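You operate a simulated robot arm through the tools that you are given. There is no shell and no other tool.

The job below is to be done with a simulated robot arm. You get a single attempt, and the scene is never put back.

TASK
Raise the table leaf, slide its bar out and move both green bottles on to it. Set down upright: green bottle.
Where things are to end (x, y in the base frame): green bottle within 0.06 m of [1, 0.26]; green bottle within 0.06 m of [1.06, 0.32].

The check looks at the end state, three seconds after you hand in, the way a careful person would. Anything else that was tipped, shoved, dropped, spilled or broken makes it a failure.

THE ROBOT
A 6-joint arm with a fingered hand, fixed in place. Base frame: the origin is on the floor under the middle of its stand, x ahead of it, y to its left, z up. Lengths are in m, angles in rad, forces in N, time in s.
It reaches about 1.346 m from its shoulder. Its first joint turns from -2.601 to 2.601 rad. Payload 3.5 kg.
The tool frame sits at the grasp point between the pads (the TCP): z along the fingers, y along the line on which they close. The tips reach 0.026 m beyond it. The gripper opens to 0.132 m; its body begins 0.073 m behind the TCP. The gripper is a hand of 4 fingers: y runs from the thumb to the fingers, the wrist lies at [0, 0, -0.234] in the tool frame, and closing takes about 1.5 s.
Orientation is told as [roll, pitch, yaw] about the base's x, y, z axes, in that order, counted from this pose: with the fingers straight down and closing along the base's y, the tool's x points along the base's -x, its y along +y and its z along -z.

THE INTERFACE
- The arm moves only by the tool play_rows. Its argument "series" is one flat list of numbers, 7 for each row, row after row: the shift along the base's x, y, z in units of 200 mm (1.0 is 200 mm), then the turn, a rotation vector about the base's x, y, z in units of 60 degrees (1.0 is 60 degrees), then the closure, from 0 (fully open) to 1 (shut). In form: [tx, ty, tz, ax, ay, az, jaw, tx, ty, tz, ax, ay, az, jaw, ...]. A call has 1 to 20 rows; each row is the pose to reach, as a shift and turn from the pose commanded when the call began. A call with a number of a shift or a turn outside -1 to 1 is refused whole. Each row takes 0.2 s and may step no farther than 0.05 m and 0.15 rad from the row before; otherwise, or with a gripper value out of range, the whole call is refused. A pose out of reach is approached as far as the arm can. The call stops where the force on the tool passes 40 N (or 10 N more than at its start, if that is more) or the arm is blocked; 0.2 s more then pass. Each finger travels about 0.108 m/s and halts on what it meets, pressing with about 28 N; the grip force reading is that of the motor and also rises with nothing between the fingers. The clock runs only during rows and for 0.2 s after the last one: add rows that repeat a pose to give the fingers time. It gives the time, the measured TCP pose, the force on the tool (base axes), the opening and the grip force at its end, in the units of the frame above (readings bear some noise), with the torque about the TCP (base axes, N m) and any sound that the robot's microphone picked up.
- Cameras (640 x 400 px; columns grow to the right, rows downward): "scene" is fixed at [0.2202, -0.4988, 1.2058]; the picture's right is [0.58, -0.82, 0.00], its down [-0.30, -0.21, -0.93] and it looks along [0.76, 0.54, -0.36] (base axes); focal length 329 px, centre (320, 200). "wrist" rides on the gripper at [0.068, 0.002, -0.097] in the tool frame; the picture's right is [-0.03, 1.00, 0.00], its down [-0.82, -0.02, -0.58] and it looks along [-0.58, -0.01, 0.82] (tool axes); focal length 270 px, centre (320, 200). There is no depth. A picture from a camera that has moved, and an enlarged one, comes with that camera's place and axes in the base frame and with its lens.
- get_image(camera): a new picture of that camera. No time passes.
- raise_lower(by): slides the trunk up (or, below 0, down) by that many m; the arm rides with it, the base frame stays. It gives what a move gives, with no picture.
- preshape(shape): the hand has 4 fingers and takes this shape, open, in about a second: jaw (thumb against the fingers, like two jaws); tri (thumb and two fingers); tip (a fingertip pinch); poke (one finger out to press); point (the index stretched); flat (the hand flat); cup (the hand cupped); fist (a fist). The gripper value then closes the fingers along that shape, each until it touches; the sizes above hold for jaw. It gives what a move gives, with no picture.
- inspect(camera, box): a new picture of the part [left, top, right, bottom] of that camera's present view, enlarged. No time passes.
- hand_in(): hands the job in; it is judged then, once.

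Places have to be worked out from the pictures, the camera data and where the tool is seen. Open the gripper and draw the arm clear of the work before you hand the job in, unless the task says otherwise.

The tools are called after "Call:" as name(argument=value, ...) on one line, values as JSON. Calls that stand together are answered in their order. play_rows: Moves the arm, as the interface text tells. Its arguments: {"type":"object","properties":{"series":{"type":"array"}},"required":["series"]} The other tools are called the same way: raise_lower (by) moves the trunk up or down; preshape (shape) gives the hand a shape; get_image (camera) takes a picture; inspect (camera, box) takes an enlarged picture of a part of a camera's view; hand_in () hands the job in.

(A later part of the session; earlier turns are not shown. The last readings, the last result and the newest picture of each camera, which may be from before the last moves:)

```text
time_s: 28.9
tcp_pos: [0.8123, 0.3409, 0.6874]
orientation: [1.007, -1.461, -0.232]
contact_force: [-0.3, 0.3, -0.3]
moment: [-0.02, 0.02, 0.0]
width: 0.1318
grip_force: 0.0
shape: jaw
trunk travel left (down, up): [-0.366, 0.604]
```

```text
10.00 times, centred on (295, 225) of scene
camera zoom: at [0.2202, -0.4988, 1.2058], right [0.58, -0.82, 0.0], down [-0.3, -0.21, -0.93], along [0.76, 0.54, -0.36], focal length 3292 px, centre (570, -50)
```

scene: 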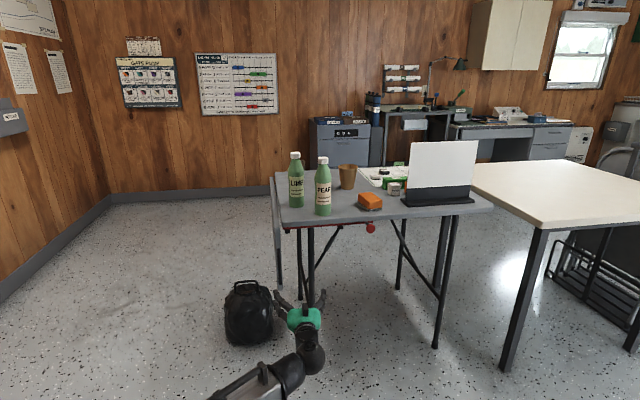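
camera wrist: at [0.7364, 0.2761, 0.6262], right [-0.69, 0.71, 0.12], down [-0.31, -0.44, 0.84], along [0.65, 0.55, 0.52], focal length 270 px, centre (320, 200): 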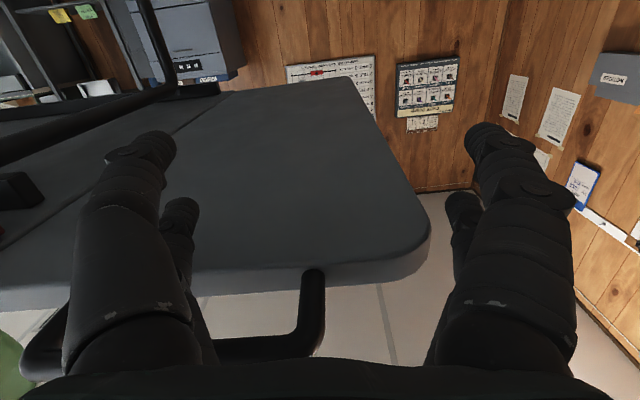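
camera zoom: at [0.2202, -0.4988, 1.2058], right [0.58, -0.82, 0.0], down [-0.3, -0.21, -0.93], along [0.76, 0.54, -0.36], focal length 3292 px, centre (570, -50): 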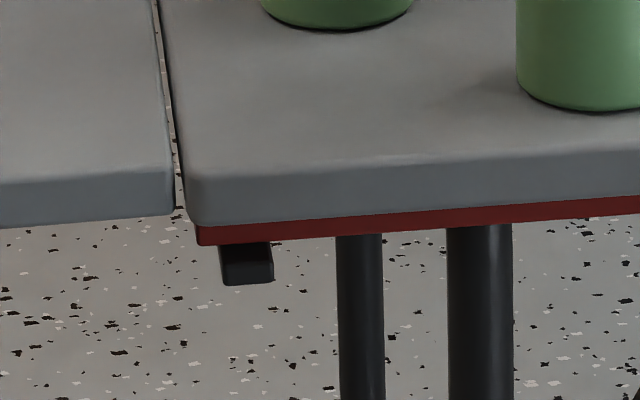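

The leaf seems roughly 0.5–1 degree below level. I lift it about 3 mm higher at the fingers than before so the bar can pass under freely, then check again.

Call:
raise_lower(by=0.0165)

Call:
inspect(camera="scene", box=[225, 165, 325, 245])

Call:
inspect(camera="scene", box=[270, 205, 320, 245])

```text
time_s: 29.5
tcp_pos: [0.8119, 0.3411, 0.703]
orientation: [0.999, -1.457, -0.224]
contact_force: [-6.9, -2.2, -28.8]
moment: [1.91, 0.44, -0.45]
width: 0.1319
grip_force: 0.1
shape: jaw
trunk travel left (down, up): [-0.382, 0.588]
```

```text
5.00 times, centred on (275, 205) of scene
camera zoom: at [0.2202, -0.4988, 1.2058], right [0.58, -0.82, 0.0], down [-0.3, -0.21, -0.93], along [0.76, 0.54, -0.36], focal length 1646 px, centre (545, 175)
```

zoom: 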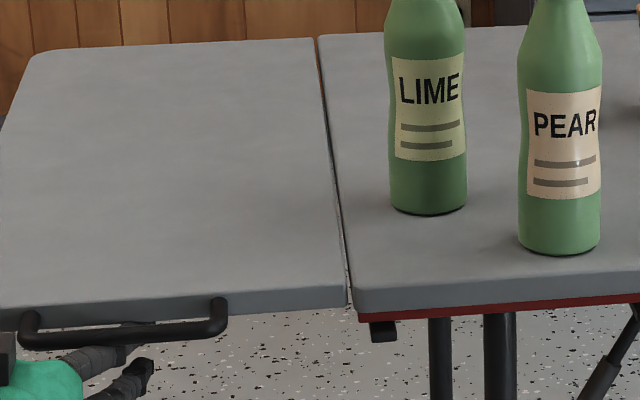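

```text
10.00 times, centred on (295, 225) of scene
camera zoom: at [0.2202, -0.4988, 1.2058], right [0.58, -0.82, 0.0], down [-0.3, -0.21, -0.93], along [0.76, 0.54, -0.36], focal length 3292 px, centre (570, -50)
```

zoom: 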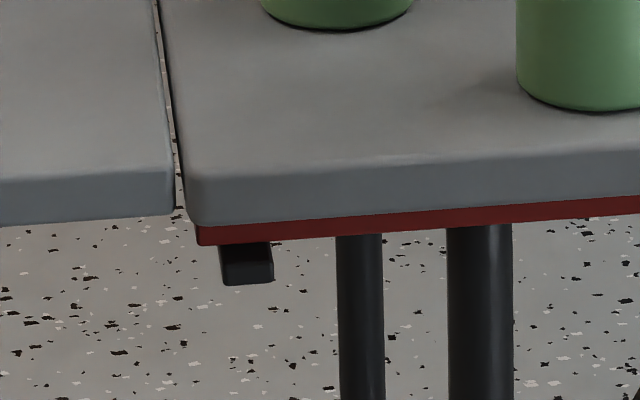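

Force jumped to 29 N: the leaf has reached its upper stop, essentially level. I lower the trunk 4 cm and verify the leaf remains up.

Call:
raise_lower(by=-0.04)

Call:
inspect(camera="scene", box=[225, 165, 325, 245])

Call:
get_image(camera="wrist")

```text
time_s: 30.4
tcp_pos: [0.8128, 0.34, 0.6649]
orientation: [1.005, -1.461, -0.232]
contact_force: [0.2, 0.1, 0.5]
moment: [-0.01, -0.02, -0.01]
width: 0.132
grip_force: 0.0
shape: jaw
trunk travel left (down, up): [-0.342, 0.628]
```

```text
5.00 times, centred on (275, 205) of scene
camera zoom: at [0.2202, -0.4988, 1.2058], right [0.58, -0.82, 0.0], down [-0.3, -0.21, -0.93], along [0.76, 0.54, -0.36], focal length 1646 px, centre (545, 175)
```

zoom: 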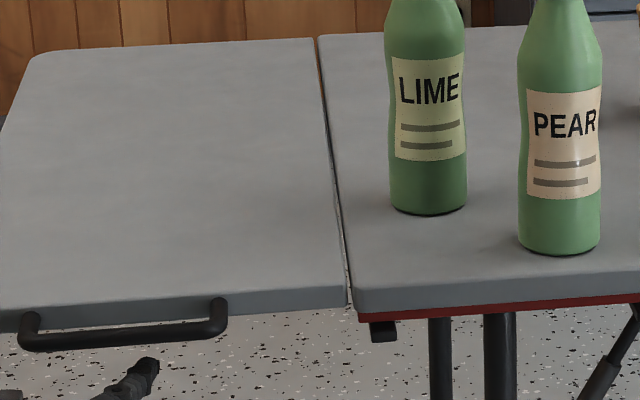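

```text
taken
camera wrist: at [0.7363, 0.2762, 0.6027], right [-0.69, 0.71, 0.12], down [-0.31, -0.44, 0.84], along [0.65, 0.55, 0.52], focal length 270 px, centre (320, 200)
```

wrist: 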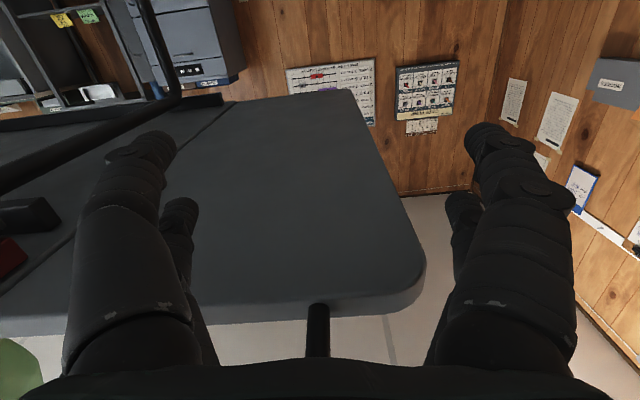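

The leaf stays level by itself. I withdraw the hand along -h out from under it, then shift toward the knob side.

Call:
play_rows(series=[-0.147, -0.147, 0, 0, 0, 0, 0, -0.295, -0.295, 0, 0, 0, 0, 0, -0.442, -0.442, 0, 0, 0, 0, 0, -0.341, -0.614, 0, 0, 0, 0, 0, -0.241, -0.786, 0, 0, 0, 0, 0, -0.14, -0.958, 0, 0, 0, 0, 0])

Call:
get_image(camera="scene")

```text
time_s: 31.8
tcp_pos: [0.7851, 0.1496, 0.6648]
orientation: [1.01, -1.461, -0.237]
contact_force: [-0.1, 0.0, 0.4]
moment: [0.02, 0.01, 0.0]
width: 0.1317
grip_force: 0.0
shape: jaw
trunk travel left (down, up): [-0.342, 0.628]
```

```text
taken
```

scene: 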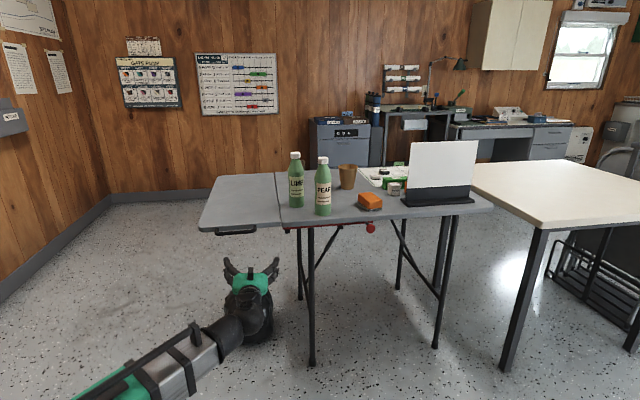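

Clear of the leaf. I move along the near side of the table toward the knob in two calls.

Call:
play_rows(series=[0.1375, -0.175, 0, 0, 0, 0, 0, 0.275, -0.35, 0, 0, 0, 0, 0, 0.4125, -0.525, 0, 0, 0, 0, 0, 0.55, -0.7, 0, 0, 0, 0, 0])

Call:
play_rows(series=[0.13, -0.172, 0, 0, 0, 0, 0, 0.26, -0.344, 0, 0, 0, 0, 0, 0.391, -0.517, 0, 0, 0, 0, 0, 0.521, -0.689, 0, 0, 0, 0, 0, 0.651, -0.861, 0, 0, 0, 0, 0])

Call:
raise_lower(by=0.02)

Call:
get_image(camera="wrist")

Call:
get_image(camera="scene")

```text
time_s: 32.8
tcp_pos: [0.8944, 0.0092, 0.6645]
orientation: [1.009, -1.461, -0.233]
contact_force: [-0.4, 0.2, -0.6]
moment: [0.0, 0.0, -0.04]
width: 0.1318
grip_force: 0.1
shape: jaw
trunk travel left (down, up): [-0.342, 0.628]
```

```text
time_s: 34.0
tcp_pos: [1.0243, -0.1622, 0.6633]
orientation: [1.02, -1.448, -0.247]
contact_force: [0.3, 0.2, -0.2]
moment: [0.01, 0.02, -0.03]
width: 0.132
grip_force: 0.0
shape: jaw
trunk travel left (down, up): [-0.342, 0.628]
```

```text
time_s: 34.6
tcp_pos: [1.0247, -0.1619, 0.6828]
orientation: [1.023, -1.448, -0.247]
contact_force: [-0.3, 0.1, 0.2]
moment: [0.01, -0.01, 0.01]
width: 0.1319
grip_force: 0.1
shape: jaw
trunk travel left (down, up): [-0.362, 0.608]
```

```text
taken
camera wrist: at [0.9477, -0.2262, 0.6222], right [-0.69, 0.71, 0.13], down [-0.3, -0.44, 0.84], along [0.66, 0.54, 0.52], focal length 270 px, centre (320, 200)
```

wrist: 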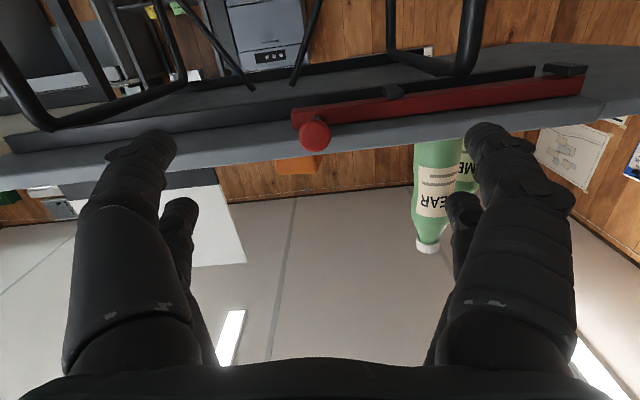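

```text
taken
```

scene: 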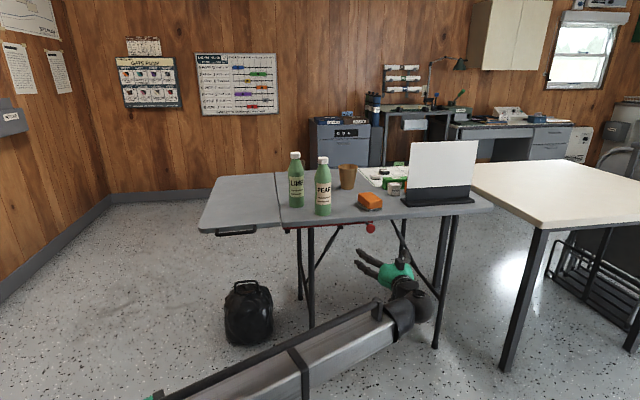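

The knob is at about h=0.757, n=-0.850, z=0.702. I raise to z=0.702 and advance so the open fingers straddle the knob without touching the table edge.

Call:
raise_lower(by=0.02)

Call:
play_rows(series=[0.133, 0.123, 0, 0, 0, 0, 0, 0.266, 0.246, 0, 0, 0, 0, 0, 0.4, 0.369, 0, 0, 0, 0, 0, 0.533, 0.4925, 0, 0, 0, 0, 0])

Call:
get_image(camera="wrist")

Call:
inspect(camera="scene", box=[310, 190, 450, 300])

```text
time_s: 35.3
tcp_pos: [1.024, -0.162, 0.7028]
orientation: [1.024, -1.448, -0.247]
contact_force: [-0.5, -1.0, -0.2]
moment: [0.0, 0.01, -0.02]
width: 0.1319
grip_force: 0.0
shape: jaw
trunk travel left (down, up): [-0.382, 0.588]
```

```text
time_s: 36.3
tcp_pos: [1.1317, -0.0634, 0.7031]
orientation: [1.022, -1.448, -0.249]
contact_force: [-0.1, 0.0, 1.1]
moment: [0.02, -0.01, -0.01]
width: 0.1319
grip_force: 0.0
shape: jaw
trunk travel left (down, up): [-0.382, 0.588]
```

```text
taken
camera wrist: at [1.0544, -0.1273, 0.6423], right [-0.69, 0.71, 0.13], down [-0.3, -0.44, 0.84], along [0.66, 0.54, 0.52], focal length 270 px, centre (320, 200)
```

wrist: 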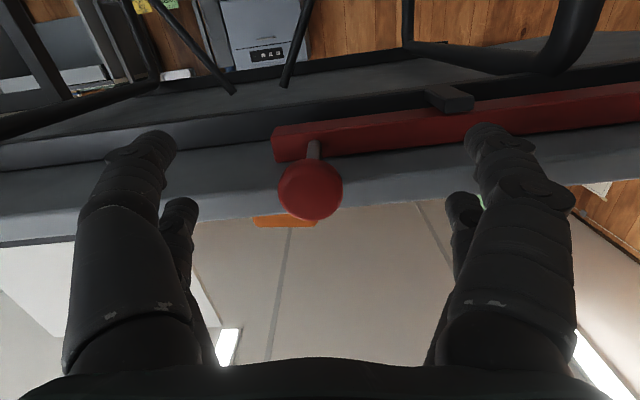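

```text
3.64 times, centred on (380, 245) of scene
camera zoom: at [0.2202, -0.4988, 1.2058], right [0.58, -0.82, 0.0], down [-0.3, -0.21, -0.93], along [0.76, 0.54, -0.36], focal length 1197 px, centre (102, 36)
```

zoom: 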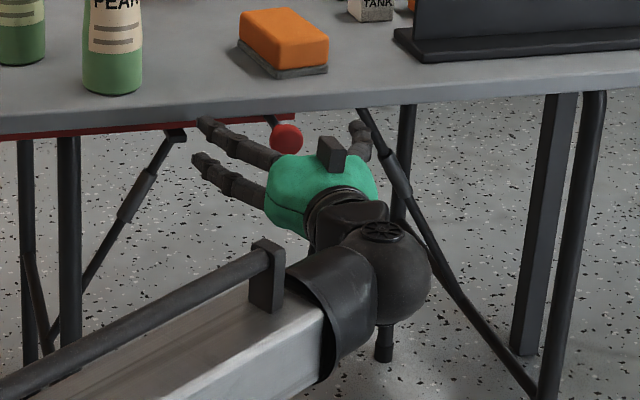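

The knob sits right at the grasp point between the fingers. I close on it and let the grip settle.

Call:
play_rows(series=[0, 0, 0, 0, 0, 0, 0.4, 0, 0, 0, 0, 0, 0, 0.7, 0, 0, 0, 0, 0, 0, 0.9, 0, 0, 0, 0, 0, 0, 0.9, 0, 0, 0, 0, 0, 0, 0.9, 0, 0, 0, 0, 0, 0, 0.9, 0, 0, 0, 0, 0, 0, 0.9])

Call:
get_image(camera="wrist")

```text
time_s: 37.9
tcp_pos: [1.1313, -0.0635, 0.7019]
orientation: [1.02, -1.45, -0.247]
contact_force: [-0.6, 0.3, 0.2]
moment: [0.02, 0.01, -0.03]
width: 0.0141
grip_force: 0.0
shape: jaw
trunk travel left (down, up): [-0.382, 0.588]
```

```text
taken
camera wrist: at [1.054, -0.1275, 0.6422], right [-0.69, 0.71, 0.13], down [-0.3, -0.44, 0.84], along [0.66, 0.54, 0.52], focal length 270 px, centre (320, 200)
```

wrist: 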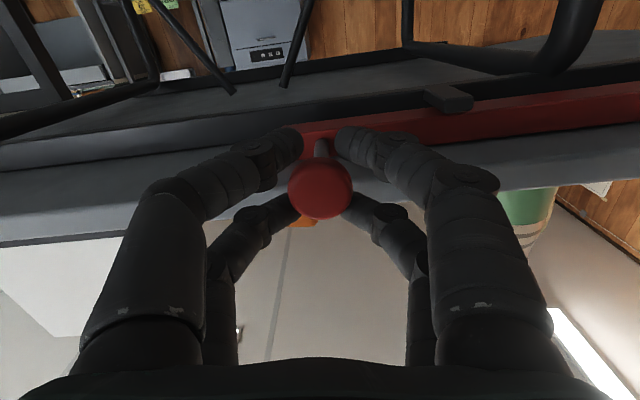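

The fingers have closed around the stem behind the knob, a loose cage. I pull the bar outward (+n) by 0.08 m and check.

Call:
play_rows(series=[-0.071, 0.071, 0, 0, 0, 0, 0.9, -0.142, 0.142, 0, 0, 0, 0, 0.9, -0.212, 0.212, 0, 0, 0, 0, 0.9, -0.283, 0.283, 0, 0, 0, 0, 0.9])

Call:
get_image(camera="wrist")

Call:
inspect(camera="scene", box=[190, 160, 390, 300])

```text
time_s: 38.9
tcp_pos: [1.0736, -0.0062, 0.7028]
orientation: [1.02, -1.449, -0.243]
contact_force: [-1.0, 1.3, 1.2]
moment: [0.02, -0.04, 0.08]
width: 0.0137
grip_force: 0.0
shape: jaw
trunk travel left (down, up): [-0.382, 0.588]
```

```text
taken
camera wrist: at [0.9972, -0.0704, 0.6423], right [-0.69, 0.71, 0.13], down [-0.3, -0.44, 0.84], along [0.66, 0.54, 0.52], focal length 270 px, centre (320, 200)
```

wrist: 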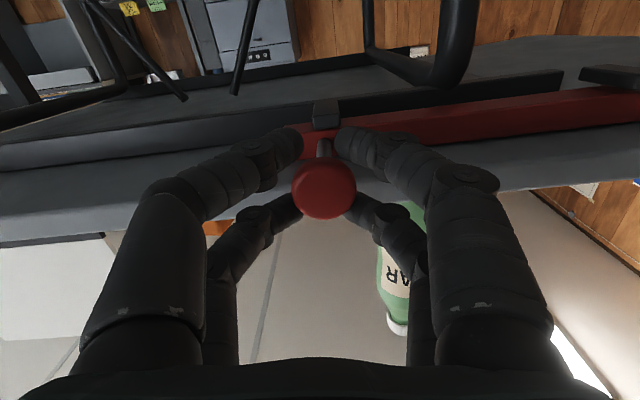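

```text
2.86 times, centred on (290, 230) of scene
camera zoom: at [0.2202, -0.4988, 1.2058], right [0.58, -0.82, 0.0], down [-0.3, -0.21, -0.93], along [0.76, 0.54, -0.36], focal length 941 px, centre (406, 114)
```

zoom: 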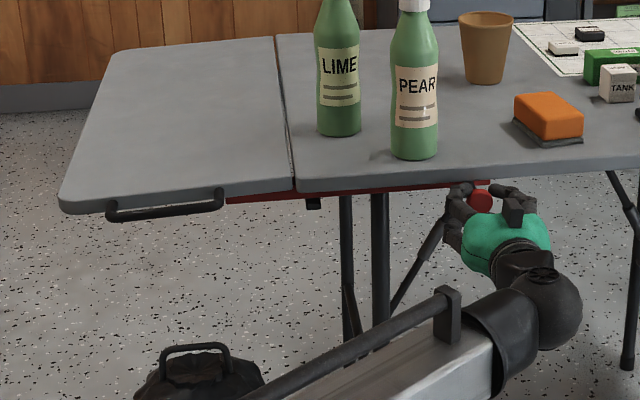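

The bar slides out under the leaf with almost no force. I continue another 0.08 m.

Call:
play_rows(series=[-0.071, 0.071, 0, 0, 0, 0, 0.9, -0.142, 0.142, 0, 0, 0, 0, 0.9, -0.212, 0.212, 0, 0, 0, 0, 0.9, -0.283, 0.283, 0, 0, 0, 0, 0.9])

Call:
inspect(camera="scene", box=[190, 160, 390, 300])

Call:
get_image(camera="wrist")

```text
time_s: 39.9
tcp_pos: [1.0163, 0.051, 0.7022]
orientation: [1.021, -1.449, -0.244]
contact_force: [4.3, 1.3, 1.2]
moment: [0.02, 0.03, 0.02]
width: 0.0136
grip_force: 0.0
shape: jaw
trunk travel left (down, up): [-0.382, 0.588]
```

```text
2.86 times, centred on (290, 230) of scene
camera zoom: at [0.2202, -0.4988, 1.2058], right [0.58, -0.82, 0.0], down [-0.3, -0.21, -0.93], along [0.76, 0.54, -0.36], focal length 941 px, centre (406, 114)
```

zoom: 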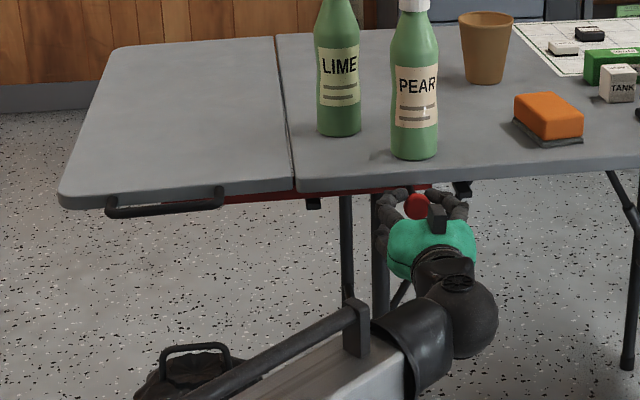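

```text
taken
camera wrist: at [0.9404, -0.0132, 0.642], right [-0.69, 0.71, 0.13], down [-0.3, -0.44, 0.84], along [0.66, 0.55, 0.52], focal length 270 px, centre (320, 200)
```

wrist: 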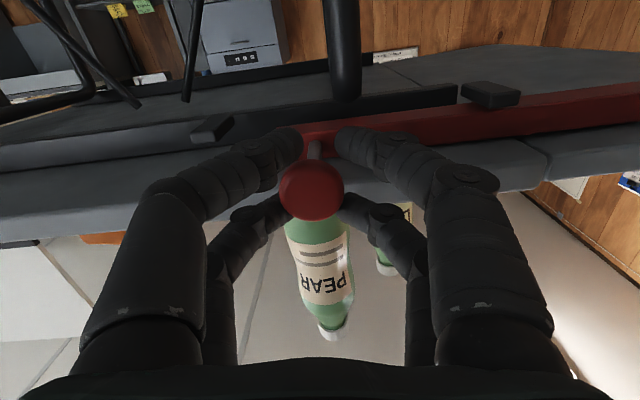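

The bar is about 0.155 m out. I continue in smaller steps toward its end stop.

Call:
play_rows(series=[-0.053, 0.053, 0, 0, 0, 0, 0.9, -0.106, 0.106, 0, 0, 0, 0, 0.9, -0.159, 0.159, 0, 0, 0, 0, 0.9, -0.212, 0.212, 0, 0, 0, 0, 0.9])

Call:
inspect(camera="scene", box=[190, 160, 390, 300])

Call:
get_image(camera="wrist")

```text
time_s: 40.9
tcp_pos: [0.9766, 0.0914, 0.7039]
orientation: [1.041, -1.45, -0.272]
contact_force: [9.6, -8.6, 8.9]
moment: [-0.01, -0.23, -0.24]
width: 0.0169
grip_force: 0.0
shape: jaw
trunk travel left (down, up): [-0.382, 0.588]
```

```text
2.86 times, centred on (290, 230) of scene
camera zoom: at [0.2202, -0.4988, 1.2058], right [0.58, -0.82, 0.0], down [-0.3, -0.21, -0.93], along [0.76, 0.54, -0.36], focal length 941 px, centre (406, 114)
```

zoom: 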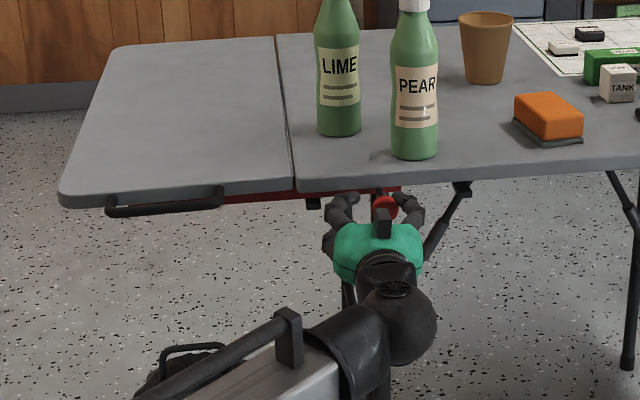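

```text
taken
camera wrist: at [0.8995, 0.0268, 0.6427], right [-0.69, 0.72, 0.13], down [-0.3, -0.44, 0.84], along [0.66, 0.54, 0.52], focal length 270 px, centre (320, 200)
```

wrist: 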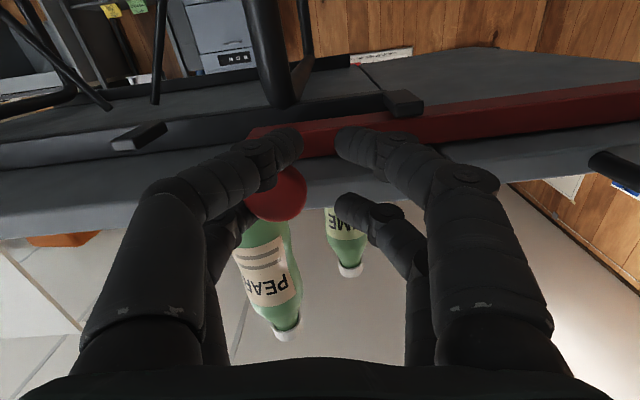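

The bar stopped: force rose to about 16 N and the knob shifted in the fingers; it travelled about 0.2 m, to near the leaf's outer edge. I ease back 1.5 cm, open, and withdraw along -h.

Call:
play_rows(series=[0.053, -0.053, 0, 0, 0, 0, 0.9, 0.053, -0.053, 0, 0, 0, 0, 0.6, 0.053, -0.053, 0, 0, 0, 0, 0.3, 0.053, -0.053, 0, 0, 0, 0, 0, 0.053, -0.053, 0, 0, 0, 0, 0, 0.053, -0.053, 0, 0, 0, 0, 0, 0.053, -0.053, 0, 0, 0, 0, 0, 0.053, -0.053, 0, 0, 0, 0, 0])

Call:
get_image(camera="wrist")

```text
time_s: 42.7
tcp_pos: [0.9861, 0.0809, 0.7027]
orientation: [1.026, -1.45, -0.252]
contact_force: [0.7, 0.3, -0.5]
moment: [0.02, 0.04, 0.01]
width: 0.1318
grip_force: 0.1
shape: jaw
trunk travel left (down, up): [-0.382, 0.588]
```

```text
taken
camera wrist: at [0.9092, 0.0178, 0.6422], right [-0.69, 0.71, 0.13], down [-0.3, -0.44, 0.84], along [0.66, 0.54, 0.52], focal length 270 px, centre (320, 200)
```

wrist: 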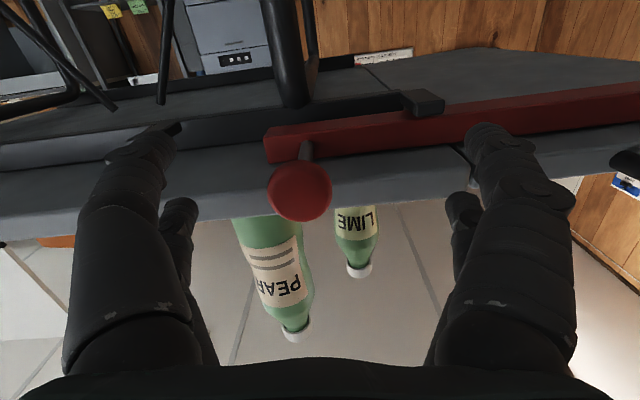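

The knob is free and the bar is fully out. I withdraw along -h clear of the table and raise the trunk well above bottle height.

Call:
play_rows(series=[-0.137, -0.137, 0, 0, 0, 0, 0, -0.273, -0.273, 0, 0, 0, 0, 0, -0.41, -0.41, 0, 0, 0, 0, 0, -0.546, -0.546, 0, 0, 0, 0, 0])

Call:
raise_lower(by=0.4)

Call:
raise_lower(by=0.16)

Call:
get_image(camera="scene")

```text
time_s: 43.7
tcp_pos: [0.8753, -0.0273, 0.7012]
orientation: [1.01, -1.449, -0.236]
contact_force: [0.5, -0.6, -0.2]
moment: [0.0, -0.02, 0.01]
width: 0.1321
grip_force: 0.1
shape: jaw
trunk travel left (down, up): [-0.382, 0.588]
```

```text
time_s: 47.5
tcp_pos: [0.878, -0.0274, 1.1025]
orientation: [1.011, -1.45, -0.236]
contact_force: [0.0, 0.0, -0.2]
moment: [0.05, 0.02, -0.02]
width: 0.1323
grip_force: 0.1
shape: jaw
trunk travel left (down, up): [-0.782, 0.188]
```

```text
time_s: 49.4
tcp_pos: [0.8773, -0.0267, 1.2628]
orientation: [1.009, -1.449, -0.236]
contact_force: [-0.3, -0.2, -0.2]
moment: [0.0, 0.0, -0.03]
width: 0.132
grip_force: 0.0
shape: jaw
trunk travel left (down, up): [-0.942, 0.028]
```

```text
taken
```

scene: 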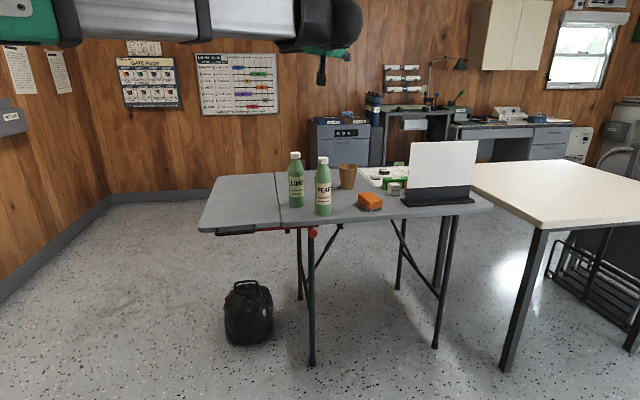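

The leaf is level with the bar out, and the hand is clear. I turn the fingers back to pointing down with the closing direction across the leaf (yaw 45°).

Call:
play_rows(series=[0, 0, -0.146, -0.0888, 0.0808, 0.0071, 0, 0, 0, -0.288, -0.1777, 0.1615, 0.0143, 0, 0, 0, -0.425, -0.2665, 0.2423, 0.0214, 0, 0, 0, -0.553, -0.3553, 0.3231, 0.0285, 0, 0, 0, -0.672, -0.4442, 0.4038, 0.0357, 0, 0, 0, -0.779, -0.533, 0.4846, 0.0428, 0])

Call:
play_rows(series=[0, 0, -0.094, -0.0888, 0.0808, 0.0071, 0, 0, 0, -0.172, -0.1777, 0.1615, 0.0143, 0, 0, 0, -0.235, -0.2665, 0.2423, 0.0214, 0, 0, 0, -0.28, -0.3553, 0.3231, 0.0285, 0, 0, 0, -0.308, -0.4442, 0.4038, 0.0357, 0, 0, 0, -0.317, -0.533, 0.4846, 0.0428, 0])

Call:
get_image(camera="wrist")

Call:
inspect(camera="scene", box=[190, 140, 390, 260])

```text
time_s: 50.8
tcp_pos: [0.8762, -0.0276, 1.107]
orientation: [0.069, -0.744, 0.711]
contact_force: [-0.7, 0.3, 0.6]
moment: [-0.01, 0.0, 0.04]
width: 0.1316
grip_force: 0.0
shape: jaw
trunk travel left (down, up): [-0.942, 0.028]
```

```text
time_s: 52.1
tcp_pos: [0.8766, -0.0265, 1.0444]
orientation: [0.001, 0.005, 0.784]
contact_force: [-0.1, 0.5, 0.0]
moment: [0.04, 0.0, -0.01]
width: 0.132
grip_force: 0.1
shape: jaw
trunk travel left (down, up): [-0.942, 0.028]
```

```text
taken
camera wrist: at [0.8282, -0.074, 1.142], right [-0.69, 0.73, 0.0], down [0.59, 0.56, 0.57], along [0.42, 0.39, -0.82], focal length 270 px, centre (320, 200)
```

wrist: 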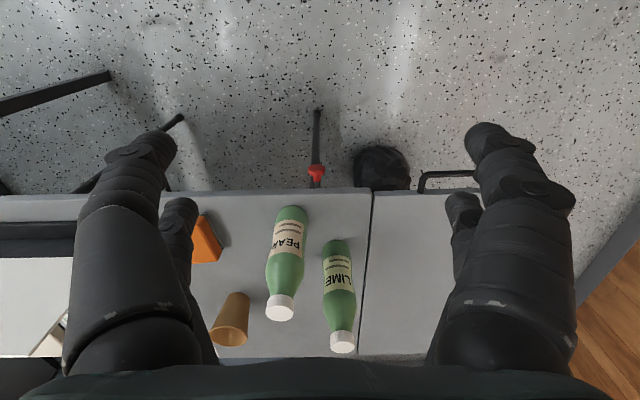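

```text
3.20 times, centred on (290, 200) of scene
camera zoom: at [0.2202, -0.4988, 1.2058], right [0.58, -0.82, 0.0], down [-0.3, -0.21, -0.93], along [0.76, 0.54, -0.36], focal length 1054 px, centre (416, 200)
```

zoom: 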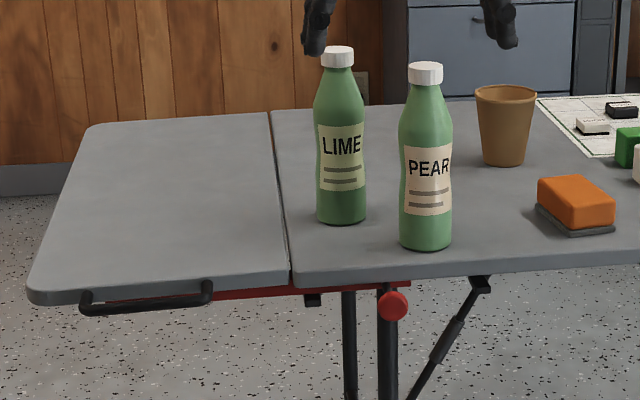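

Fingers are down at (0.877, -0.027), z 1.044, with a good overhead view of both bottles and the hinge gap. I zoom to measure the bottles and leaf edges precisely.

Call:
inspect(camera="wrist", box=[230, 170, 390, 270])

Call:
inspect(camera="wrist", box=[230, 265, 390, 365])

Call:
inspect(camera="wrist", box=[340, 160, 480, 370])

```text
4.00 times, centred on (310, 220) of wrist
camera zoom: at [0.8282, -0.074, 1.142], right [-0.69, 0.73, 0.0], down [0.59, 0.56, 0.57], along [0.42, 0.39, -0.82], focal length 1081 px, centre (360, 120)
```

zoom: 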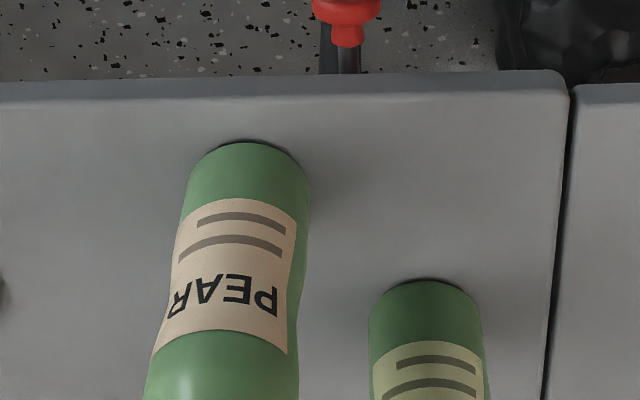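

```text
4.00 times, centred on (310, 315) of wrist
camera zoom: at [0.8282, -0.074, 1.142], right [-0.69, 0.73, 0.0], down [0.59, 0.56, 0.57], along [0.42, 0.39, -0.82], focal length 1081 px, centre (360, -260)
```

zoom: 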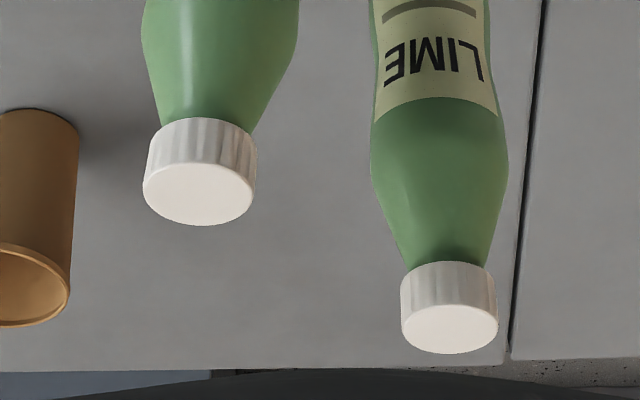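

```text
1.90 times, centred on (410, 265) of wrist
camera zoom: at [0.8282, -0.074, 1.142], right [-0.69, 0.73, 0.0], down [0.59, 0.56, 0.57], along [0.42, 0.39, -0.82], focal length 515 px, centre (149, 76)
```

zoom: 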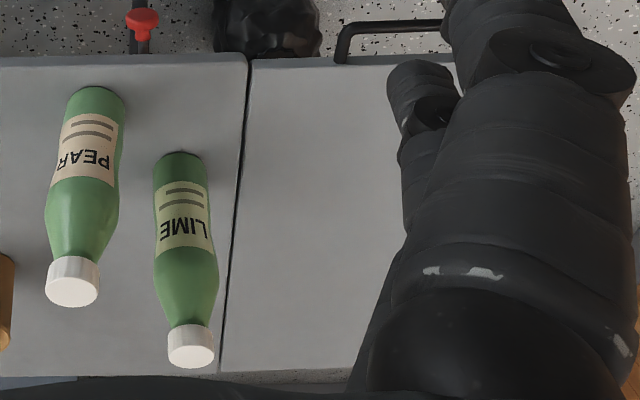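

Refined estimates: table top z≈0.745, bottle tops z≈0.94, diameter 0.06; PEAR at (1.096, 0.109), LIME at (1.095, 0.230); the leaf begins at n≈-0.547. I move above LIME first.

Call:
play_rows(series=[0.137, 0.16, 0, 0, 0, 0, 0, 0.274, 0.32, 0, 0, 0, 0, 0, 0.41, 0.481, 0, 0, 0, 0, 0, 0.547, 0.641, 0, 0, 0, 0, 0])

Call:
play_rows(series=[0.137, 0.16, 0, 0, 0, 0, 0, 0.274, 0.32, 0, 0, 0, 0, 0, 0.41, 0.481, 0, 0, 0, 0, 0, 0.547, 0.641, 0, 0, 0, 0, 0])

Call:
get_image(camera="wrist")

Call:
get_image(camera="scene")

```text
time_s: 53.1
tcp_pos: [0.9864, 0.1023, 1.0443]
orientation: [0.0, 0.004, 0.785]
contact_force: [0.7, 0.5, -0.2]
moment: [0.03, 0.02, 0.0]
width: 0.132
grip_force: 0.1
shape: jaw
trunk travel left (down, up): [-0.942, 0.028]
```

```text
time_s: 54.1
tcp_pos: [1.0967, 0.2283, 1.0429]
orientation: [0.0, 0.003, 0.781]
contact_force: [-0.4, -0.2, 0.6]
moment: [-0.01, -0.01, -0.04]
width: 0.1319
grip_force: 0.2
shape: jaw
trunk travel left (down, up): [-0.942, 0.028]
```

```text
taken
camera wrist: at [1.0481, 0.1823, 1.1416], right [-0.69, 0.73, 0.0], down [0.59, 0.56, 0.58], along [0.42, 0.4, -0.82], focal length 270 px, centre (320, 200)
```

wrist: 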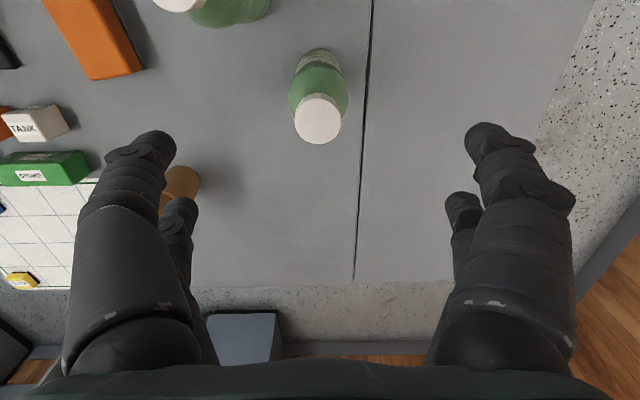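

```text
taken
```

scene: 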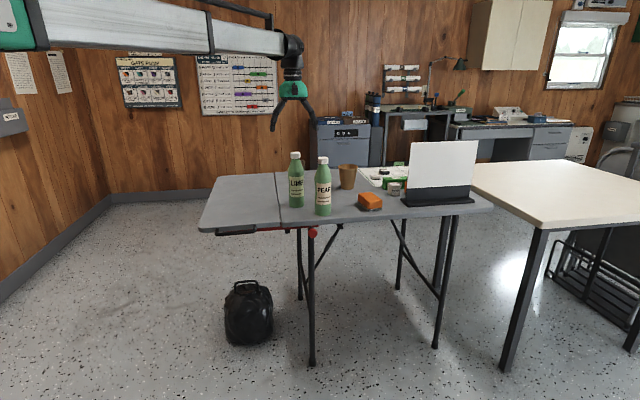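

The cap appears at (318,118), almost exactly where it should when centred under the hand. I lower the trunk in two steps to the grasp height (TCP z≈0.88).

Call:
raise_lower(by=-0.1)

Call:
get_image(camera="wrist")

Call:
raise_lower(by=-0.062)

Call:
get_image(camera="wrist")

Call:
inspect(camera="scene", box=[230, 110, 390, 230])

```text
time_s: 55.5
tcp_pos: [1.0954, 0.2294, 0.9434]
orientation: [0.001, 0.001, 0.786]
contact_force: [-0.1, -0.1, -0.1]
moment: [-0.02, 0.01, 0.01]
width: 0.1317
grip_force: 0.1
shape: jaw
trunk travel left (down, up): [-0.842, 0.128]
```

```text
taken
camera wrist: at [1.0472, 0.1821, 1.042], right [-0.69, 0.73, 0.0], down [0.59, 0.56, 0.58], along [0.42, 0.4, -0.82], focal length 270 px, centre (320, 200)
```

wrist: 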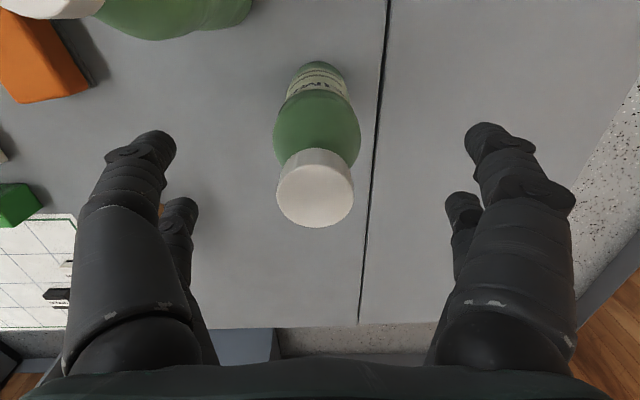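

```text
time_s: 56.5
tcp_pos: [1.0958, 0.2293, 0.8825]
orientation: [-0.001, 0.002, 0.785]
contact_force: [0.5, 0.7, 0.1]
moment: [0.03, -0.02, 0.03]
width: 0.1319
grip_force: 0.0
shape: jaw
trunk travel left (down, up): [-0.78, 0.19]
```

```text
taken
camera wrist: at [1.0471, 0.1821, 0.98], right [-0.69, 0.73, 0.0], down [0.59, 0.56, 0.58], along [0.42, 0.4, -0.82], focal length 270 px, centre (320, 200)
```

wrist: 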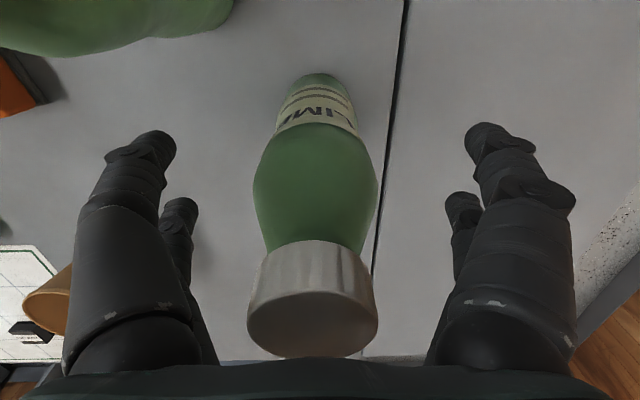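

```text
3.33 times, centred on (310, 170) of scene
camera zoom: at [0.2202, -0.4988, 1.2058], right [0.58, -0.82, 0.0], down [-0.3, -0.21, -0.93], along [0.76, 0.54, -0.36], focal length 1098 px, centre (353, 300)
```

zoom: 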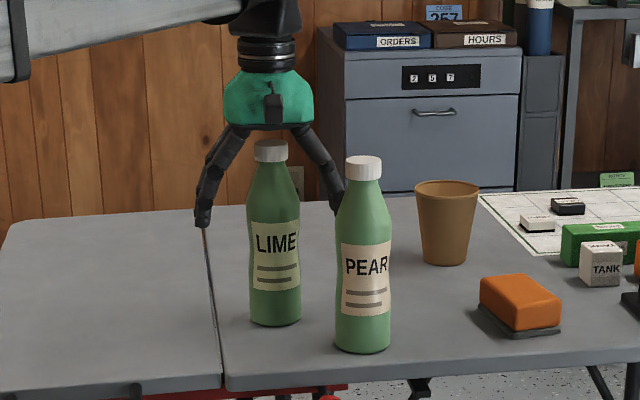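

The bottle is well centred with the cap just below the palm. I close the hand around the upper body.

Call:
play_rows(series=[0, 0, 0, 0, 0, 0, 0.3, 0, 0, 0, 0, 0, 0, 0.5, 0, 0, 0, 0, 0, 0, 0.7, 0, 0, 0, 0, 0, 0, 0.9, 0, 0, 0, 0, 0, 0, 1, 0, 0, 0, 0, 0, 0, 1, 0, 0, 0, 0, 0, 0, 1, 0, 0, 0, 0, 0, 0, 1])

Call:
get_image(camera="wrist")

Call:
inspect(camera="scene", box=[230, 110, 390, 230])

```text
time_s: 58.3
tcp_pos: [1.0947, 0.2284, 0.8813]
orientation: [-0.001, 0.002, 0.786]
contact_force: [0.3, 0.3, -0.1]
moment: [-0.02, -0.01, 0.0]
width: 0.0379
grip_force: 28.2
shape: jaw
trunk travel left (down, up): [-0.78, 0.19]
```

```text
taken
camera wrist: at [1.0473, 0.1822, 0.9798], right [-0.69, 0.73, 0.0], down [0.59, 0.56, 0.58], along [0.42, 0.4, -0.82], focal length 270 px, centre (320, 200)
```

wrist: 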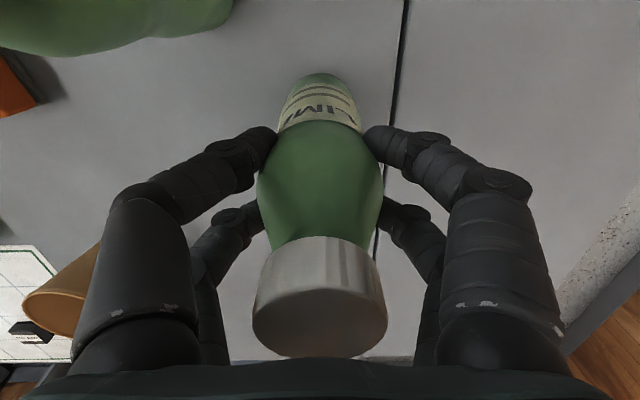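

```text
3.33 times, centred on (310, 170) of scene
camera zoom: at [0.2202, -0.4988, 1.2058], right [0.58, -0.82, 0.0], down [-0.3, -0.21, -0.93], along [0.76, 0.54, -0.36], focal length 1098 px, centre (353, 300)
```

zoom: 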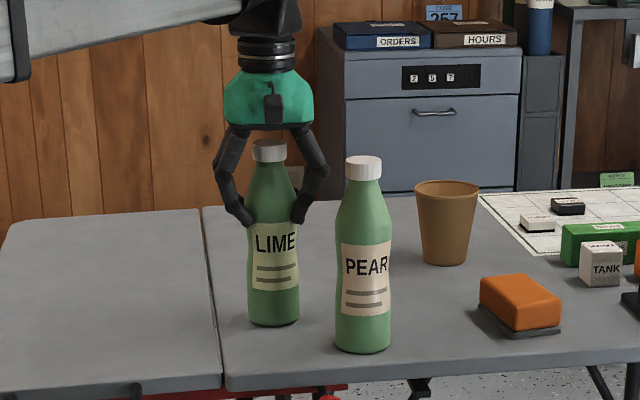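

Grip of 28 N on the upper body just under the shoulder. I lift 5 cm and check the bottle hangs upright.

Call:
raise_lower(by=0.05)

Call:
inspect(camera="scene", box=[230, 110, 390, 230])

Call:
get_image(camera="wrist")

```text
time_s: 59.2
tcp_pos: [1.0969, 0.2285, 0.9312]
orientation: [0.001, 0.003, 0.787]
contact_force: [-0.9, 0.0, -0.1]
moment: [0.01, 0.03, 0.02]
width: 0.0375
grip_force: 27.9
shape: jaw
trunk travel left (down, up): [-0.83, 0.14]
```

```text
3.33 times, centred on (310, 170) of scene
camera zoom: at [0.2202, -0.4988, 1.2058], right [0.58, -0.82, 0.0], down [-0.3, -0.21, -0.93], along [0.76, 0.54, -0.36], focal length 1098 px, centre (353, 300)
```

zoom: 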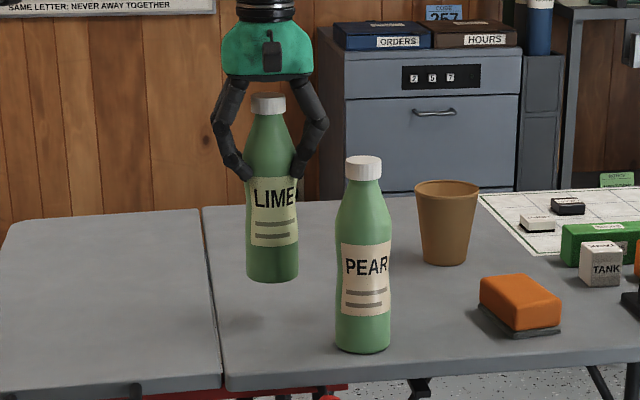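

```text
taken
camera wrist: at [1.0474, 0.1822, 1.0297], right [-0.69, 0.73, 0.0], down [0.59, 0.56, 0.58], along [0.42, 0.4, -0.82], focal length 270 px, centre (320, 200)
```

wrist: 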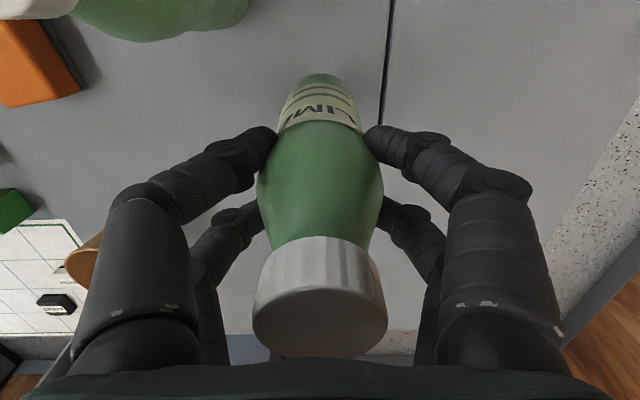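

LIME lifted upright and steady. I carry it over the leaf to the second target, biased slightly outward (1.040, 0.340), about 3 cm from the nominal point but fully on the leaf.

Call:
play_rows(series=[-0.056, 0.111, 0, 0, 0, 0, 1, -0.111, 0.222, 0, 0, 0, 0, 1, -0.167, 0.333, 0, 0, 0, 0, 1, -0.222, 0.444, 0, 0, 0, 0, 1, -0.278, 0.5555, 0, 0, 0, 0, 1, -0.278, 0.5555, 0, 0, 0, 0, 1])

Call:
get_image(camera="wrist")

Call:
inspect(camera="scene", box=[200, 110, 360, 230])

```text
time_s: 60.6
tcp_pos: [1.0386, 0.3399, 0.9313]
orientation: [0.0, 0.004, 0.786]
contact_force: [0.3, -0.2, -0.3]
moment: [0.02, -0.04, 0.03]
width: 0.0375
grip_force: 28.1
shape: jaw
trunk travel left (down, up): [-0.83, 0.14]
```

```text
taken
camera wrist: at [0.9911, 0.2932, 1.0299], right [-0.69, 0.73, 0.0], down [0.59, 0.56, 0.58], along [0.42, 0.4, -0.82], focal length 270 px, centre (320, 200)
```

wrist: 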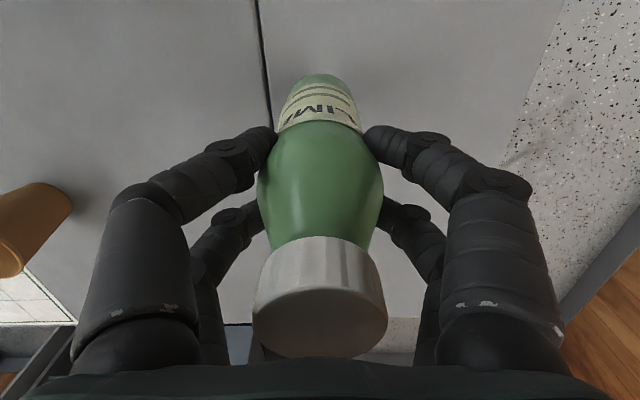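

```text
3.33 times, centred on (280, 170) of scene
camera zoom: at [0.2202, -0.4988, 1.2058], right [0.58, -0.82, 0.0], down [-0.3, -0.21, -0.93], along [0.76, 0.54, -0.36], focal length 1098 px, centre (453, 300)
```

zoom: 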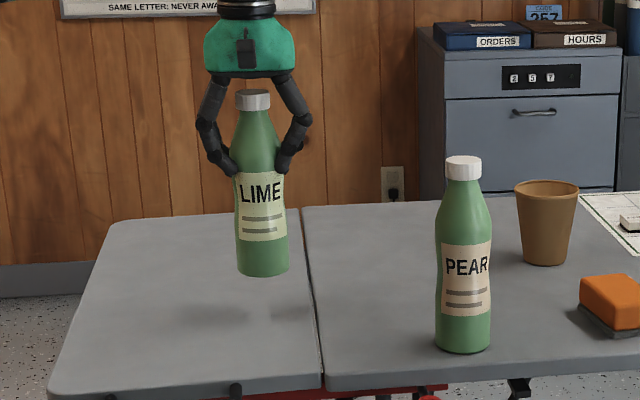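

LIME is over the leaf, its base about 2.5 cm clear of the hinge gap. I lower it most of the way, then in small steps until contact shows in the force.

Call:
raise_lower(by=-0.045)

Call:
raise_lower(by=-0.003)

Call:
inspect(camera="scene", box=[220, 140, 340, 230])

```text
time_s: 61.5
tcp_pos: [1.0397, 0.3396, 0.887]
orientation: [0.0, 0.0, 0.784]
contact_force: [0.1, -0.4, -0.7]
moment: [0.02, -0.01, -0.01]
width: 0.0379
grip_force: 28.1
shape: jaw
trunk travel left (down, up): [-0.785, 0.185]
```

```text
time_s: 62.0
tcp_pos: [1.0391, 0.3396, 0.8838]
orientation: [0.001, 0.001, 0.786]
contact_force: [-0.2, -0.6, -0.4]
moment: [0.03, 0.01, 0.02]
width: 0.0377
grip_force: 28.3
shape: jaw
trunk travel left (down, up): [-0.782, 0.188]
```

```text
4.44 times, centred on (280, 185) of scene
camera zoom: at [0.2202, -0.4988, 1.2058], right [0.58, -0.82, 0.0], down [-0.3, -0.21, -0.93], along [0.76, 0.54, -0.36], focal length 1463 px, centre (498, 267)
```

zoom: 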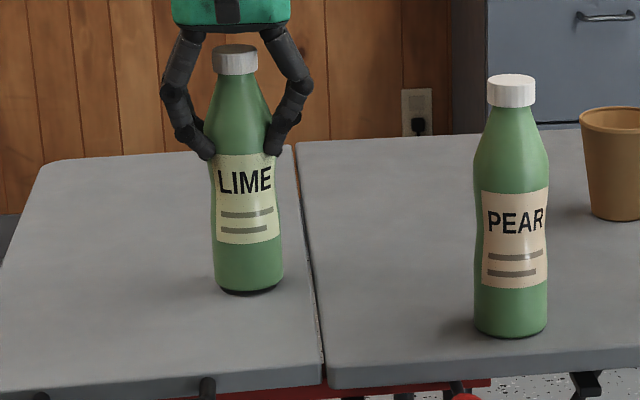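

Nearly down, no contact force yet. I continue in 2 mm steps.

Call:
raise_lower(by=-0.002)

Call:
raise_lower(by=-0.002)

```text
time_s: 62.5
tcp_pos: [1.0402, 0.3401, 0.8816]
orientation: [0.001, 0.002, 0.786]
contact_force: [0.2, 0.1, -0.2]
moment: [-0.02, 0.01, 0.0]
width: 0.0379
grip_force: 27.8
shape: jaw
trunk travel left (down, up): [-0.78, 0.19]
```

```text
time_s: 63.1
tcp_pos: [1.0392, 0.3393, 0.8809]
orientation: [-0.001, 0.002, 0.786]
contact_force: [1.0, -0.5, 2.5]
moment: [0.01, -0.04, -0.03]
width: 0.0377
grip_force: 28.3
shape: jaw
trunk travel left (down, up): [-0.778, 0.192]
```

Contact at 2.5 N; the bottle stands on the leaf. I open the fingers gradually.

Call:
play_rows(series=[0, 0, 0, 0, 0, 0, 0.72, 0, 0, 0, 0, 0, 0, 0.66, 0, 0, 0, 0, 0, 0, 0.58, 0, 0, 0, 0, 0, 0, 0.45, 0, 0, 0, 0, 0, 0, 0.3, 0, 0, 0, 0, 0, 0, 0.15, 0, 0, 0, 0, 0, 0, 0, 0, 0, 0, 0, 0, 0, 0])

Call:
get_image(camera="wrist")

Call:
inspect(camera="scene", box=[190, 130, 350, 250])

```text
time_s: 64.9
tcp_pos: [1.0406, 0.3395, 0.8797]
orientation: [0.0, 0.001, 0.786]
contact_force: [0.3, 0.5, 0.2]
moment: [-0.01, 0.0, -0.01]
width: 0.1317
grip_force: 0.1
shape: jaw
trunk travel left (down, up): [-0.778, 0.192]
```

```text
taken
camera wrist: at [0.9913, 0.2927, 0.9779], right [-0.69, 0.73, 0.0], down [0.59, 0.56, 0.58], along [0.42, 0.4, -0.82], focal length 270 px, centre (320, 200)
```

wrist: 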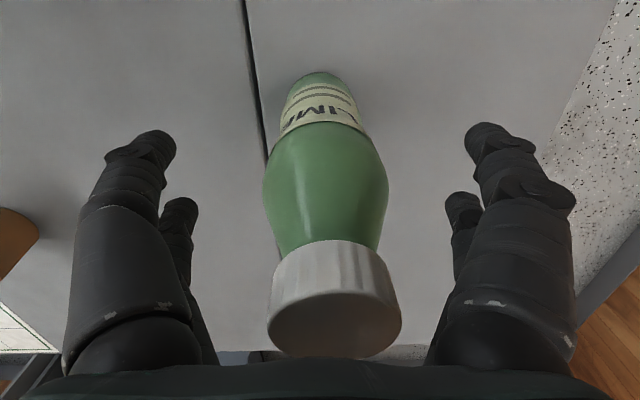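

```text
3.33 times, centred on (270, 190) of scene
camera zoom: at [0.2202, -0.4988, 1.2058], right [0.58, -0.82, 0.0], down [-0.3, -0.21, -0.93], along [0.76, 0.54, -0.36], focal length 1098 px, centre (487, 233)
```

zoom: 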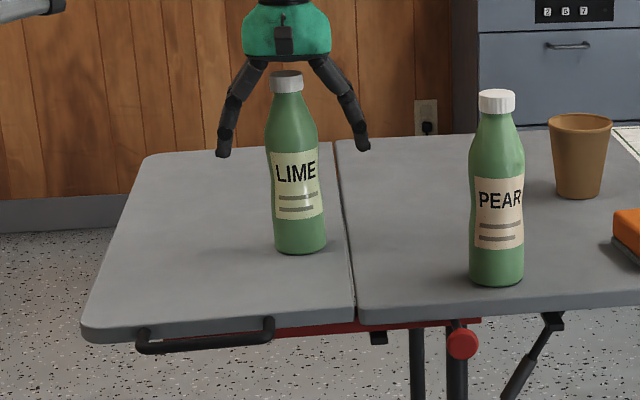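

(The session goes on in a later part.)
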